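You operate a simulated robot arm through the tools that you are given. There is no shell and no other tool. Be economical: measure what you need, move in short steps, check, and stop when the job is done.

Carry out the task below with a simulated robot arm. There is one attempt and no reset: what you move stays moved.

TASK
Put the green soap bottle from the top of the wooden table and the green beaker in the red pan.
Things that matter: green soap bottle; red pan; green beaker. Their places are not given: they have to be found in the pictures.

It is judged by the outcome, as a careful person would: the job done as asked, and still so three seconds after it is handed in. It fails if anything else is knocked over, pushed out of place, dropped, spilled or broken.

THE ROBOT
A 7-joint arm with a two-finger parallel gripper, fixed in place. Base frame: the origin is at the foot of the arm, x ahead of it, y to its left, z up; the work surface is at about z = 0. Lengths are in m, angles in rad, forces in N, time in s.
With the tool pointing down near the work surface it reaches from about 0.22 to 0.58 m from the base axis. Its first joint turns from -1.152 to 1.152 rad. Payload 2.5 kg.
Tool frame: the origin (TCP) lies between the finger pads and is the grasp point; the fingertips stand 0.023 m ahead of it; z points along the fingers, y is the line along which they close. The gripper opens to 0.094 m. The fingers are 0.038 m wide and 0.01 m thick; the gripper's body (0.054 by 0.096 m) begins 0.039 m behind the TCP.
Orientation is told as [roll, pitch, yaw] about the base's x, y, z axes, in that order, counted from this pose: with the fingers straight down and closing along the base's y, the tool's x points along the base's -x, its y along +y and its z along -z.

THE INTERFACE
- The arm moves only by the tool step_arm. Its argument "series" is a list of rows, each an object of numbers (a shift or turn left out is 0, a gripper value left out holds the last): "ax", "ay", "az": the turn, a rotation vector about the base's x, y, z in rad; "dx", "dy", "dz": the shift along the base's x, y, z in mm; "hand": the gripper command, from -1 (shut) to 1 (fully open), values between in proportion. In form: [{"ax": .., "ay": .., "az": .., "dx": .., "dy": .., "dz": .., "hand": ..}, ...]. A call has 1 to 8 rows; each row shifts and turns the commanded pose from where the row before left it. A row lasts 0.2 s, in which the tool goes at most 0.05 m and 0.15 rad; a call with a longer step from one row to the next is refused whole, and so is a gripper value outside its range. A pose out of reach is approached as far as the arm can. The call stops where the force on the tool passes 40 N (or 10 N more than at its start, if that is more) or the arm is blocked; 0.2 s more then pass. The fingers move at their own pace (about 0.108 m/s each) and stop on an object; they squeeze with about 25 N. The grip force told is the motor's: it shows also when the fingers shut on nothing. Time passes only in rows, and 0.2 s behind the last, so rows that do not move let the fingers close. It gives the time, the measured TCP pose, the force on the tool (base axes), the opening and the grip force at its end, in the units of the frame above (readings bear some noise).
- Cameras (640 x 400 px; columns grow to the right, rows downward): "scene" is fixed at [0.1219, -0.4165, 0.5303]; the picture's right is [0.77, -0.63, 0.00], its down [-0.44, -0.54, -0.72] and it looks along [0.45, 0.56, -0.70] (base axes); focal length 214 px, centre (320, 200). "wrist" rides on the gripper at [-0.039, 0, -0.044] in the tool frame; the picture's right is [0.00, -1.00, 0.00], its down [0.97, 0.00, -0.24] and it looks along [0.24, 0.00, 0.97] (tool axes); focal length 218 px, centre (320, 200).
- capture(camera): a new picture of that camera. No time passes.
- locate(camera, pixels): for up to 12 pixels [column, row] of the newest picture of that camera ("zoom" is the newest enlarged one), the place [x, y, z] in the base frame of the surface seen there, good to about 0.002 m. No time passes.
- enlarge(camera, box): a new picture of the part [left, top, right, bottom] of that camera's present view, enlarged. No time passes.
- finish_job(): hands the job in; it is judged then, once.

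Work in short steps. Measure before you move; look again where a grasp or a placing could have gone wrong, and mend it. You have 60 turns and 16 pictures in all, the two below and enlarged ones among them. Open the gripper and draw the arm clear of the work before you hand the job in, unless the task says otherwise; then end with one line.

The tools are called after "Request:" as a command line: name --argument value ..., lists and objects as JSON in quotes. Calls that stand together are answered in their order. step_arm: Moves the arm, as the interface text tells. Its arguments: {"type":"object","properties":{"series":{"type":"array","items":{"type":"object","properties":{"ax":{"type":"number"},"ay":{"type":"number"},"az":{"type":"number"},"dx":{"type":"number"},"dy":{"type":"number"},"dz":{"type":"number"},"hand":{"type":"number"}}}}},"required":["series"]} The other tools are called the same way: capture (camera) takes a picture; locate (camera, pixels) gives the place of the surface under pixels of a picture; enlarge (camera, box) takes an enlarged picture of a part of a camera's view; finish_job () hands the job in.

At the start:

```text
time: 0.0
ee_pos: [0.3584, 0.0833, 0.3666]
tool_rot: [-0.001, -0.001, -0.001]
wrist_force: [0.4, -0.2, -0.7]
grip_width: 0.094
grasp_force: 0.0
```

scene: 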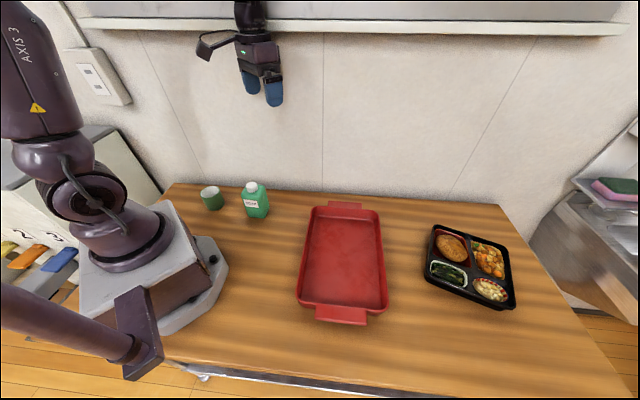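
wrist: 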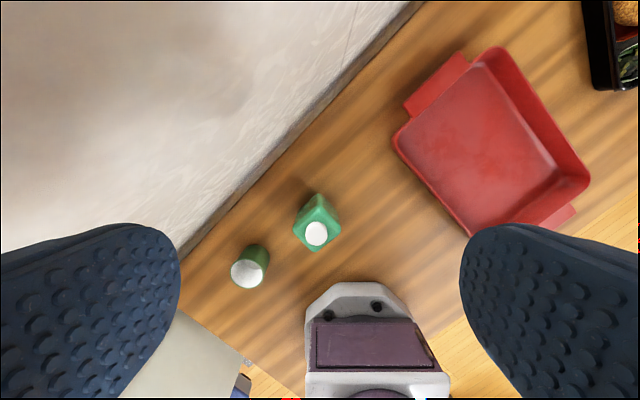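

The bottle shows at scene (256,200), the beaker at (212,198) and the pan around (343,262). I enlarge that area to measure them.

Request:
enlarge --camera "scene" --box '[180, 160, 300, 235]'

Request:
locate --camera "scene" --pixels '[[343, 260], [320, 215], [370, 218], [308, 290], [380, 293], [345, 205], [342, 316], [303, 250], [384, 250], [240, 240], [342, 230], [342, 290]]'

Request:
locate --camera "wrist" --pixels '[[316, 233], [317, 195], [339, 217], [294, 222], [249, 274], [250, 258], [232, 270], [268, 262], [316, 250], [258, 248], [300, 240], [249, 288]]'

```text
5.33 times, centred on (240, 198) of scene
```

zoom: 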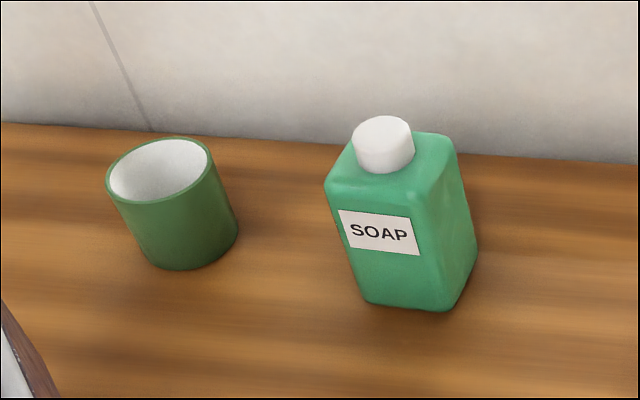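

```text
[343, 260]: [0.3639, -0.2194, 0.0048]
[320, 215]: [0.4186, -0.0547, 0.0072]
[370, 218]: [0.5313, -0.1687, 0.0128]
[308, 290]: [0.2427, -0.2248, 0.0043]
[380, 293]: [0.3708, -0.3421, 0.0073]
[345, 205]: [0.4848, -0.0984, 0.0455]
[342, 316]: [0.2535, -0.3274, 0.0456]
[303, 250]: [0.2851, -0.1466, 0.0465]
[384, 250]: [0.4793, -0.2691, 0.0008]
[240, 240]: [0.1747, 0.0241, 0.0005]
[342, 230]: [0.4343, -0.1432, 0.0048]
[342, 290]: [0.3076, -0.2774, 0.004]
```

```text
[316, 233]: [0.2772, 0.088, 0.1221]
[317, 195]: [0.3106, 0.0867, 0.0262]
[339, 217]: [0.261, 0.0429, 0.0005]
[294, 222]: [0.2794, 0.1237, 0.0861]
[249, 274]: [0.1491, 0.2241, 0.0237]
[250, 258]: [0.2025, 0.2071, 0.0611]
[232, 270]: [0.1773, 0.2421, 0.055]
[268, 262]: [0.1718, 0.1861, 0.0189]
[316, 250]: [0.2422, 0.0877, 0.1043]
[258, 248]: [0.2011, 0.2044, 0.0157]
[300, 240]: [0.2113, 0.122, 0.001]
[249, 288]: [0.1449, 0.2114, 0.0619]
```

The zoom shows both objects clearly; I measure the cap, shoulders, base corners, and beaker rim.

Request:
locate --camera "zoom" --pixels '[[383, 128], [335, 185], [408, 195], [445, 145], [368, 298], [440, 305], [470, 255], [345, 215], [420, 235], [460, 180], [400, 270], [452, 240]]'

Request:
locate --camera "zoom" --pixels '[[110, 180], [209, 155], [160, 201], [158, 140], [158, 175], [190, 268], [232, 235], [153, 252], [125, 196], [195, 190], [130, 147], [185, 220]]'

```text
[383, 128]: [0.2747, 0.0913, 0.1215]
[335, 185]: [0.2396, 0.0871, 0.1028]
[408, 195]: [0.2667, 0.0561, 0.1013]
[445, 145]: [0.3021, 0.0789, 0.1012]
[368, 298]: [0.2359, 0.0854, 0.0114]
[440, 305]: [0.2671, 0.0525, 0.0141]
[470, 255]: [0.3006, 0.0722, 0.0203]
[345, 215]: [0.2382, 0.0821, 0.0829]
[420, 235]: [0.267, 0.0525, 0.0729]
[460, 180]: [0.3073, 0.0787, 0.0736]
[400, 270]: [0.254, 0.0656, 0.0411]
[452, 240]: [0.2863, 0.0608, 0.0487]
```

```text
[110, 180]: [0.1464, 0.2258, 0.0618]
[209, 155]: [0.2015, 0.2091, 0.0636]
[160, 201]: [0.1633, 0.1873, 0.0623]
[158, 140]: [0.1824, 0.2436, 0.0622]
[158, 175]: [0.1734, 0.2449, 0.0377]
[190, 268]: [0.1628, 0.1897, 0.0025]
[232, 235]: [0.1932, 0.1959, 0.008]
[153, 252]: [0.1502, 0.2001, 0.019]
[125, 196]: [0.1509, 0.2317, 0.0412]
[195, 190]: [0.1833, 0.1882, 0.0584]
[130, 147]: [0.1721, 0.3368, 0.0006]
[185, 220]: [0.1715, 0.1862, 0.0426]
```

Bottle: about 48 mm square, centre ≈(0.273,0.085), turned ≈45°, shoulder 0.10, cap top 0.123. Beaker: centre ≈(0.174,0.215), Ø≈58 mm, rim 0.063. I check how far the wall is and the pan rim.

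Request:
locate --camera "scene" --pixels '[[190, 150], [250, 150], [320, 150], [190, 184], [250, 178], [320, 193], [315, 207], [379, 211], [298, 303], [388, 308]]'

Request:
step_arm --series '[{"dx": -20, "az": 0.14, "dz": -20}, {"dx": -20, "az": 0.14, "dz": -20}, {"dx": -20, "az": 0.14, "dz": -20}, {"dx": -15, "az": 0.14, "dz": -20}, {"dx": -10, "az": 0.13, "dz": -20}, {"az": 0.12, "dz": -15}]'

```text
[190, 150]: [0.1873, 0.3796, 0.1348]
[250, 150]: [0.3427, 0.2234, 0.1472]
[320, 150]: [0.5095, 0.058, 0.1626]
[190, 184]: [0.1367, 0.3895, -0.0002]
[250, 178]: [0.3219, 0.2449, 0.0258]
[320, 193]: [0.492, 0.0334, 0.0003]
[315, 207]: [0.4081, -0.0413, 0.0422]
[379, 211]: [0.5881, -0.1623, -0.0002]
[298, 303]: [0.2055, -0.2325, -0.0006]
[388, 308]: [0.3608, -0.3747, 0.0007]
```

```text
time: 1.4
ee_pos: [0.2728, 0.083, 0.2528]
tool_rot: [0.001, 0.001, 0.812]
wrist_force: [-1.1, 0.1, 0.0]
grip_width: 0.0941
grasp_force: 0.0
```

The wall is ≥0.12 m beyond both objects. I check alignment over the bottle with the wrist camera.

Request:
capture --camera "wrist"

```text
12 pictures are left
```

wrist: 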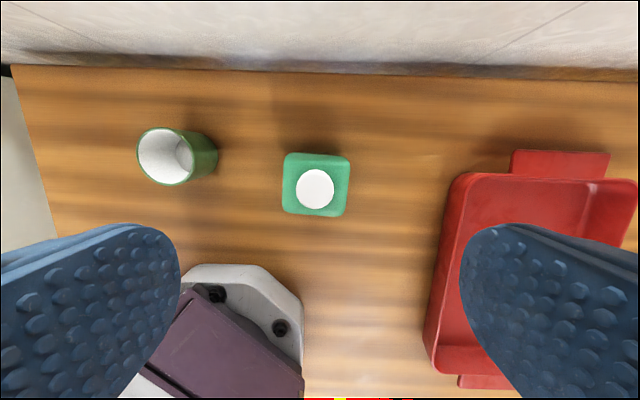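

The bottle is turned about 3° clockwise from the gripper. I locate its edges for fine centring.

Request:
locate --camera "wrist" --pixels '[[315, 188], [286, 182], [347, 187], [318, 157], [310, 213], [164, 156], [138, 150], [192, 160], [168, 129], [165, 183]]'

```text
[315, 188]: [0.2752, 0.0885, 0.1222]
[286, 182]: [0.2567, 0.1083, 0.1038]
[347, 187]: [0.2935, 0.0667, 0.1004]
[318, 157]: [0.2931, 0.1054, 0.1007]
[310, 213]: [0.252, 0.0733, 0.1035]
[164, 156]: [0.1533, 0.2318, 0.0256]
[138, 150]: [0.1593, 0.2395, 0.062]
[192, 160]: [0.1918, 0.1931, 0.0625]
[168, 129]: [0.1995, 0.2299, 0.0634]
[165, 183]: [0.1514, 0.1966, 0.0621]
```

Bottle centre is (0.275,0.088). I correct by +2/+5 mm and go down to TCP z≈0.092.

Request:
step_arm --series '[{"dx": 2, "dy": 5, "az": -0.05, "hand": 1}, {"dz": -35}, {"dz": -35}, {"dz": -35}, {"dz": -30}, {"dz": -15}, {"dz": -10}, {}]'

```text
time: 3.2
ee_pos: [0.2736, 0.0882, 0.0924]
tool_rot: [0.001, 0.0, 0.759]
wrist_force: [0.3, 0.1, -0.2]
grip_width: 0.094
grasp_force: 0.0
```

At the grasp height with no contact. I close the gripper.

Request:
step_arm --series '[{"hand": -1}, {"hand": -1}, {"hand": -1}, {"hand": -1}]'

```text
time: 4.2
ee_pos: [0.2743, 0.0877, 0.0933]
tool_rot: [0.0, 0.0, 0.758]
wrist_force: [-0.1, 0.5, -0.4]
grip_width: 0.0616
grasp_force: 25.3
```

The bottle is held (opening 0.062, 25 N). I lift it.

Request:
step_arm --series '[{"dz": 15}, {"dz": 20}, {"dz": 25}, {"dz": 25}, {"dz": 25}]'

Request:
capture --camera "scene"

```text
time: 5.4
ee_pos: [0.2748, 0.0889, 0.2028]
tool_rot: [0.0, 0.0, 0.758]
wrist_force: [0.3, 0.1, -2.7]
grip_width: 0.0621
grasp_force: 24.9
```

```text
11 pictures are left
```

scene: 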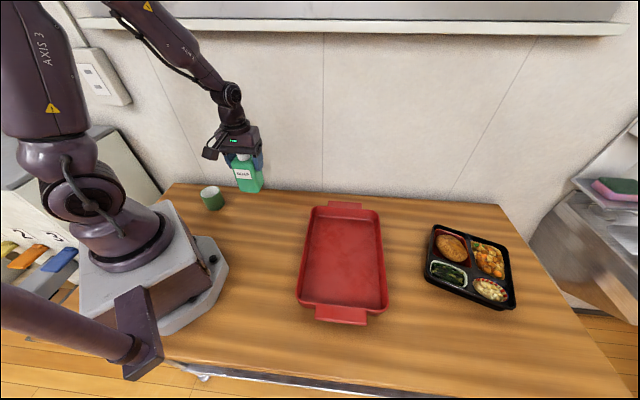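

The bottle hangs upright and clear. I carry it over the upper half of the pan, target (0.425,-0.155).

Request:
step_arm --series '[{"dx": 10, "dy": -15}, {"dx": 20, "dy": -33}, {"dx": 25, "dy": -40}, {"dx": 25, "dy": -40}, {"dx": 25, "dy": -40}, {"dx": 22, "dy": -37}, {"dx": 15, "dy": -25}, {"dx": 8, "dy": -13}]'

Request:
capture --camera "scene"

```text
time: 7.2
ee_pos: [0.4258, -0.1543, 0.2034]
tool_rot: [0.001, 0.002, 0.762]
wrist_force: [-0.4, -0.5, -2.7]
grip_width: 0.0617
grasp_force: 24.9
```

```text
10 pictures are left
```

scene: 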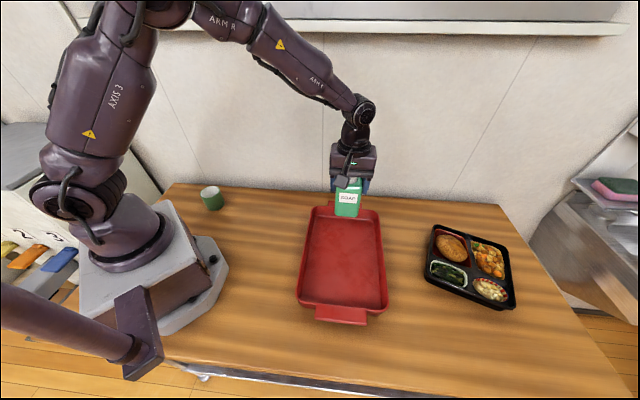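

The bottle is over the pan on its long axis. I lower to just above the pan floor (z≈0.098 at contact).

Request:
step_arm --series '[{"dz": -25}, {"dz": -25}, {"dz": -25}, {"dz": -15}, {"dz": -8}, {"dz": -4}, {"dz": -2}, {}]'

```text
time: 9.0
ee_pos: [0.4242, -0.1546, 0.099]
tool_rot: [0.001, 0.001, 0.759]
wrist_force: [0.1, 0.6, -3.0]
grip_width: 0.062
grasp_force: 25.2
```

Request:
step_arm --series '[{"dz": -1}, {"dz": -1}, {}]'

```text
time: 9.8
ee_pos: [0.4253, -0.1546, 0.0953]
tool_rot: [0.001, -0.001, 0.758]
wrist_force: [-1.2, -0.5, -2.4]
grip_width: 0.0617
grasp_force: 24.9
```

Still carrying its weight (-2.4 N); a little lower.

Request:
step_arm --series '[{"dz": -1}, {"dz": -1}, {}]'

Request:
enlarge --camera "scene" --box '[290, 150, 418, 230]'

```text
time: 10.6
ee_pos: [0.425, -0.155, 0.0956]
tool_rot: [-0.001, -0.001, 0.762]
wrist_force: [-5.5, 2.6, 21.4]
grip_width: 0.0617
grasp_force: 24.2
```

```text
5.00 times, centred on (354, 190) of scene
```

zoom: 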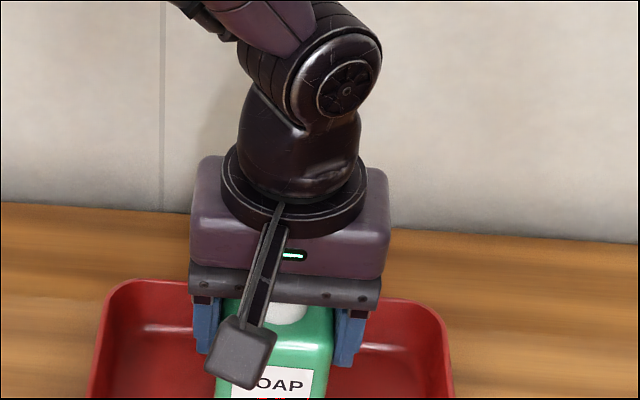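

Contact (21 N upward): the bottle stands on the pan floor. I ease up 1 mm, open, then rise straight.

Request:
step_arm --series '[{"dz": 1}, {"hand": 0.3}, {"hand": 1}, {"hand": 1}, {"dz": 15}, {"dz": 40}, {"dz": 45}, {"dz": 45}]'

Request:
capture --camera "scene"

```text
time: 12.4
ee_pos: [0.4258, -0.1549, 0.2418]
tool_rot: [0.001, 0.0, 0.759]
wrist_force: [0.6, 0.6, -1.0]
grip_width: 0.094
grasp_force: 0.2
```

```text
8 pictures are left
```

scene: 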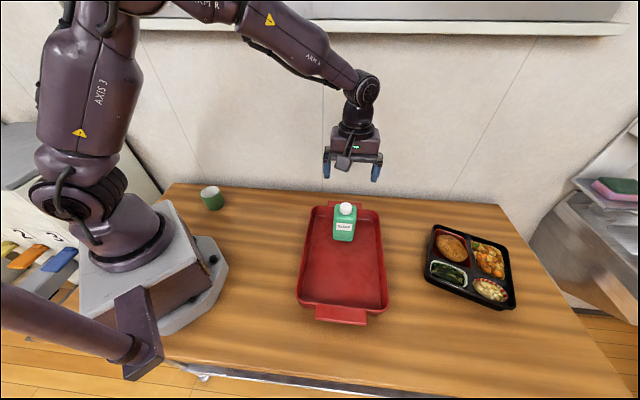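

The bottle stands upright in the pan. Now I travel to above the beaker at (0.1755,0.215).

Request:
step_arm --series '[{"dx": -20, "dy": 30}, {"dx": -25, "dy": 37}, {"dx": -25, "dy": 37}, {"dx": -25, "dy": 37}, {"dx": -25, "dy": 37}, {"dx": -25, "dy": 37}, {"dx": -25, "dy": 37}, {"dx": -20, "dy": 30}]'

Request:
step_arm --series '[{"dx": -20, "dy": 30}, {"dx": -20, "dy": 30}, {"dx": -20, "dy": 28, "az": 0.05}, {"dz": -20}, {"dz": -20}, {}]'

Request:
capture --camera "wrist"

```text
time: 14.2
ee_pos: [0.2342, 0.1283, 0.2406]
tool_rot: [-0.001, 0.0, 0.759]
wrist_force: [-0.4, 1.0, -0.7]
grip_width: 0.0939
grasp_force: 0.1
```

```text
time: 15.6
ee_pos: [0.1736, 0.2156, 0.2022]
tool_rot: [0.0, 0.0, 0.81]
wrist_force: [-0.6, 0.6, 0.2]
grip_width: 0.094
grasp_force: 0.1
```

```text
7 pictures are left
```

wrist: 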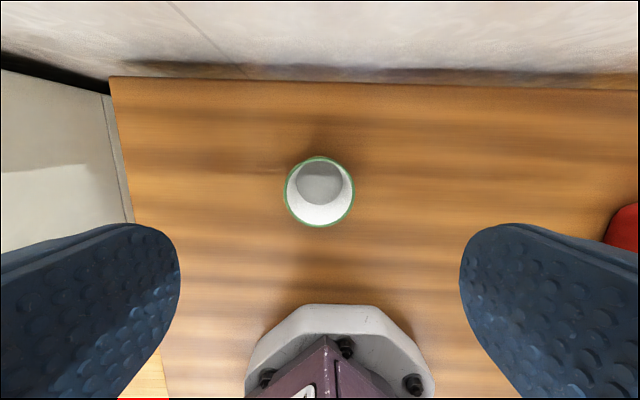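

The beaker (empty) is centred between the fingers at (320,190). I descend to z≈0.044 and close.

Request:
step_arm --series '[{"dx": 1}, {"dz": -35}, {"dz": -35}, {"dz": -35}, {"dz": -30}, {"dz": -15}, {"dz": -8}, {}]'

Request:
step_arm --series '[{"hand": -1}, {"hand": -1}, {"hand": -1}, {"hand": -1}]'

```text
time: 17.4
ee_pos: [0.1773, 0.2141, 0.0428]
tool_rot: [0.001, 0.0, 0.811]
wrist_force: [1.4, -0.5, 0.2]
grip_width: 0.0942
grasp_force: 0.1
```

```text
time: 18.4
ee_pos: [0.1764, 0.2159, 0.0422]
tool_rot: [0.001, 0.0, 0.809]
wrist_force: [0.5, -0.2, 0.1]
grip_width: 0.0588
grasp_force: 24.9
```

The beaker is held (0.059 opening). I lift, then carry to the pan's lower half, target (0.331,-0.257), swinging clear of the base.

Request:
step_arm --series '[{"dz": 15}, {"dz": 30}, {"dz": 40}, {"dz": 45}, {"dz": 45}, {"dz": 15}, {}]'

Request:
step_arm --series '[{"dx": 15, "dy": -20}, {"dx": 25, "dy": -35}, {"dx": 25, "dy": -35}, {"dx": 25, "dy": -35}, {"dx": 20, "dy": -40}, {"dx": 15, "dy": -42}, {"dx": 5, "dy": -42}, {"dx": 5, "dy": -42}]'

Request:
step_arm --series '[{"dx": 5, "dy": -42}, {"dx": 5, "dy": -42}, {"dx": 5, "dy": -42}, {"dx": 3, "dy": -35}, {"dx": 2, "dy": -20}, {}]'

Request:
capture --camera "scene"

```text
time: 20.0
ee_pos: [0.1757, 0.2153, 0.233]
tool_rot: [-0.001, 0.0, 0.811]
wrist_force: [0.6, -0.7, -0.7]
grip_width: 0.0587
grasp_force: 25.3
```

```text
time: 21.8
ee_pos: [0.3107, -0.0753, 0.2329]
tool_rot: [0.002, -0.001, 0.808]
wrist_force: [0.8, -1.6, -0.4]
grip_width: 0.0587
grasp_force: 24.9
```

```text
time: 23.2
ee_pos: [0.332, -0.256, 0.2342]
tool_rot: [0.001, 0.001, 0.81]
wrist_force: [-0.4, 0.3, -0.5]
grip_width: 0.0587
grasp_force: 24.8
```

```text
6 pictures are left
```

scene: 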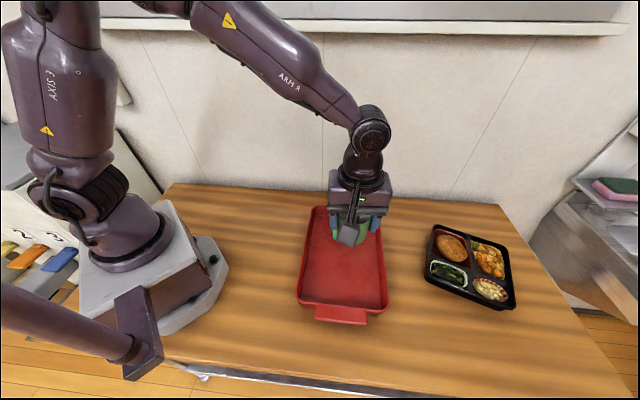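

The beaker is above the pan's lower half. I lower it to just above the pan floor (contact expected at TCP z≈0.046).

Request:
step_arm --series '[{"dz": -40}, {"dz": -40}, {"dz": -40}, {"dz": -35}, {"dz": -18}, {"dz": -10}, {"dz": -3}, {}]'

Request:
step_arm --series '[{"dz": -1}, {"dz": -1}, {}]'

```text
time: 25.0
ee_pos: [0.3306, -0.257, 0.0466]
tool_rot: [0.0, 0.0, 0.81]
wrist_force: [0.2, 0.4, 0.9]
grip_width: 0.0587
grasp_force: 24.7
```

```text
time: 25.8
ee_pos: [0.3318, -0.2568, 0.0463]
tool_rot: [-0.005, 0.0, 0.808]
wrist_force: [-1.2, 1.1, 18.8]
grip_width: 0.0584
grasp_force: 25.1
```

Contact (19 N): the beaker is on the pan floor. I ease up 1 mm, open partly, and rise.

Request:
step_arm --series '[{"dz": 1}, {"hand": 0.6}, {"hand": 0.6}, {"hand": 0.6}, {"dz": 15}, {"dz": 40}, {"dz": 45}, {"dz": 45}]'

Request:
step_arm --series '[{"dz": 20, "dy": 35, "dx": -10, "hand": 1}, {"dy": 45, "dx": -10}, {"dy": 45}, {"dy": 45}, {}]'

Request:
capture --camera "scene"

```text
time: 27.6
ee_pos: [0.3307, -0.257, 0.1927]
tool_rot: [0.001, 0.0, 0.81]
wrist_force: [0.2, 0.0, 0.1]
grip_width: 0.0752
grasp_force: 0.0
```

```text
time: 28.8
ee_pos: [0.3105, -0.0849, 0.2118]
tool_rot: [0.001, -0.002, 0.809]
wrist_force: [-1.1, -0.6, 0.3]
grip_width: 0.094
grasp_force: 0.1
```

```text
5 pictures are left
```

scene: 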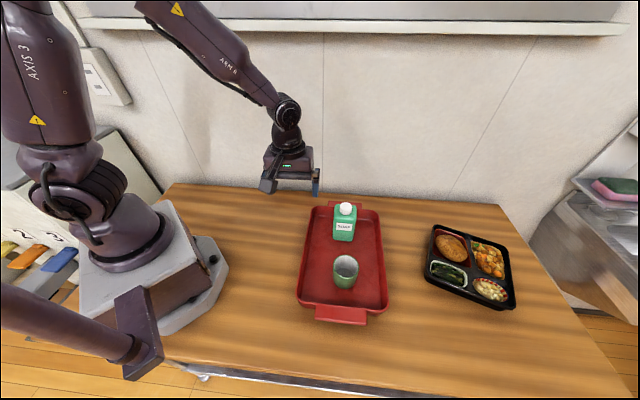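

Bottle (344,222) and beaker (345,271) both stand upright in the pan, nothing else has moved, and the arm is clear with its gripper open.

Request:
finish_job

```text
The job is handed in.
```

The green soap bottle and the green beaker are both standing upright in the red pan; nothing else was moved, and the job is handed in.
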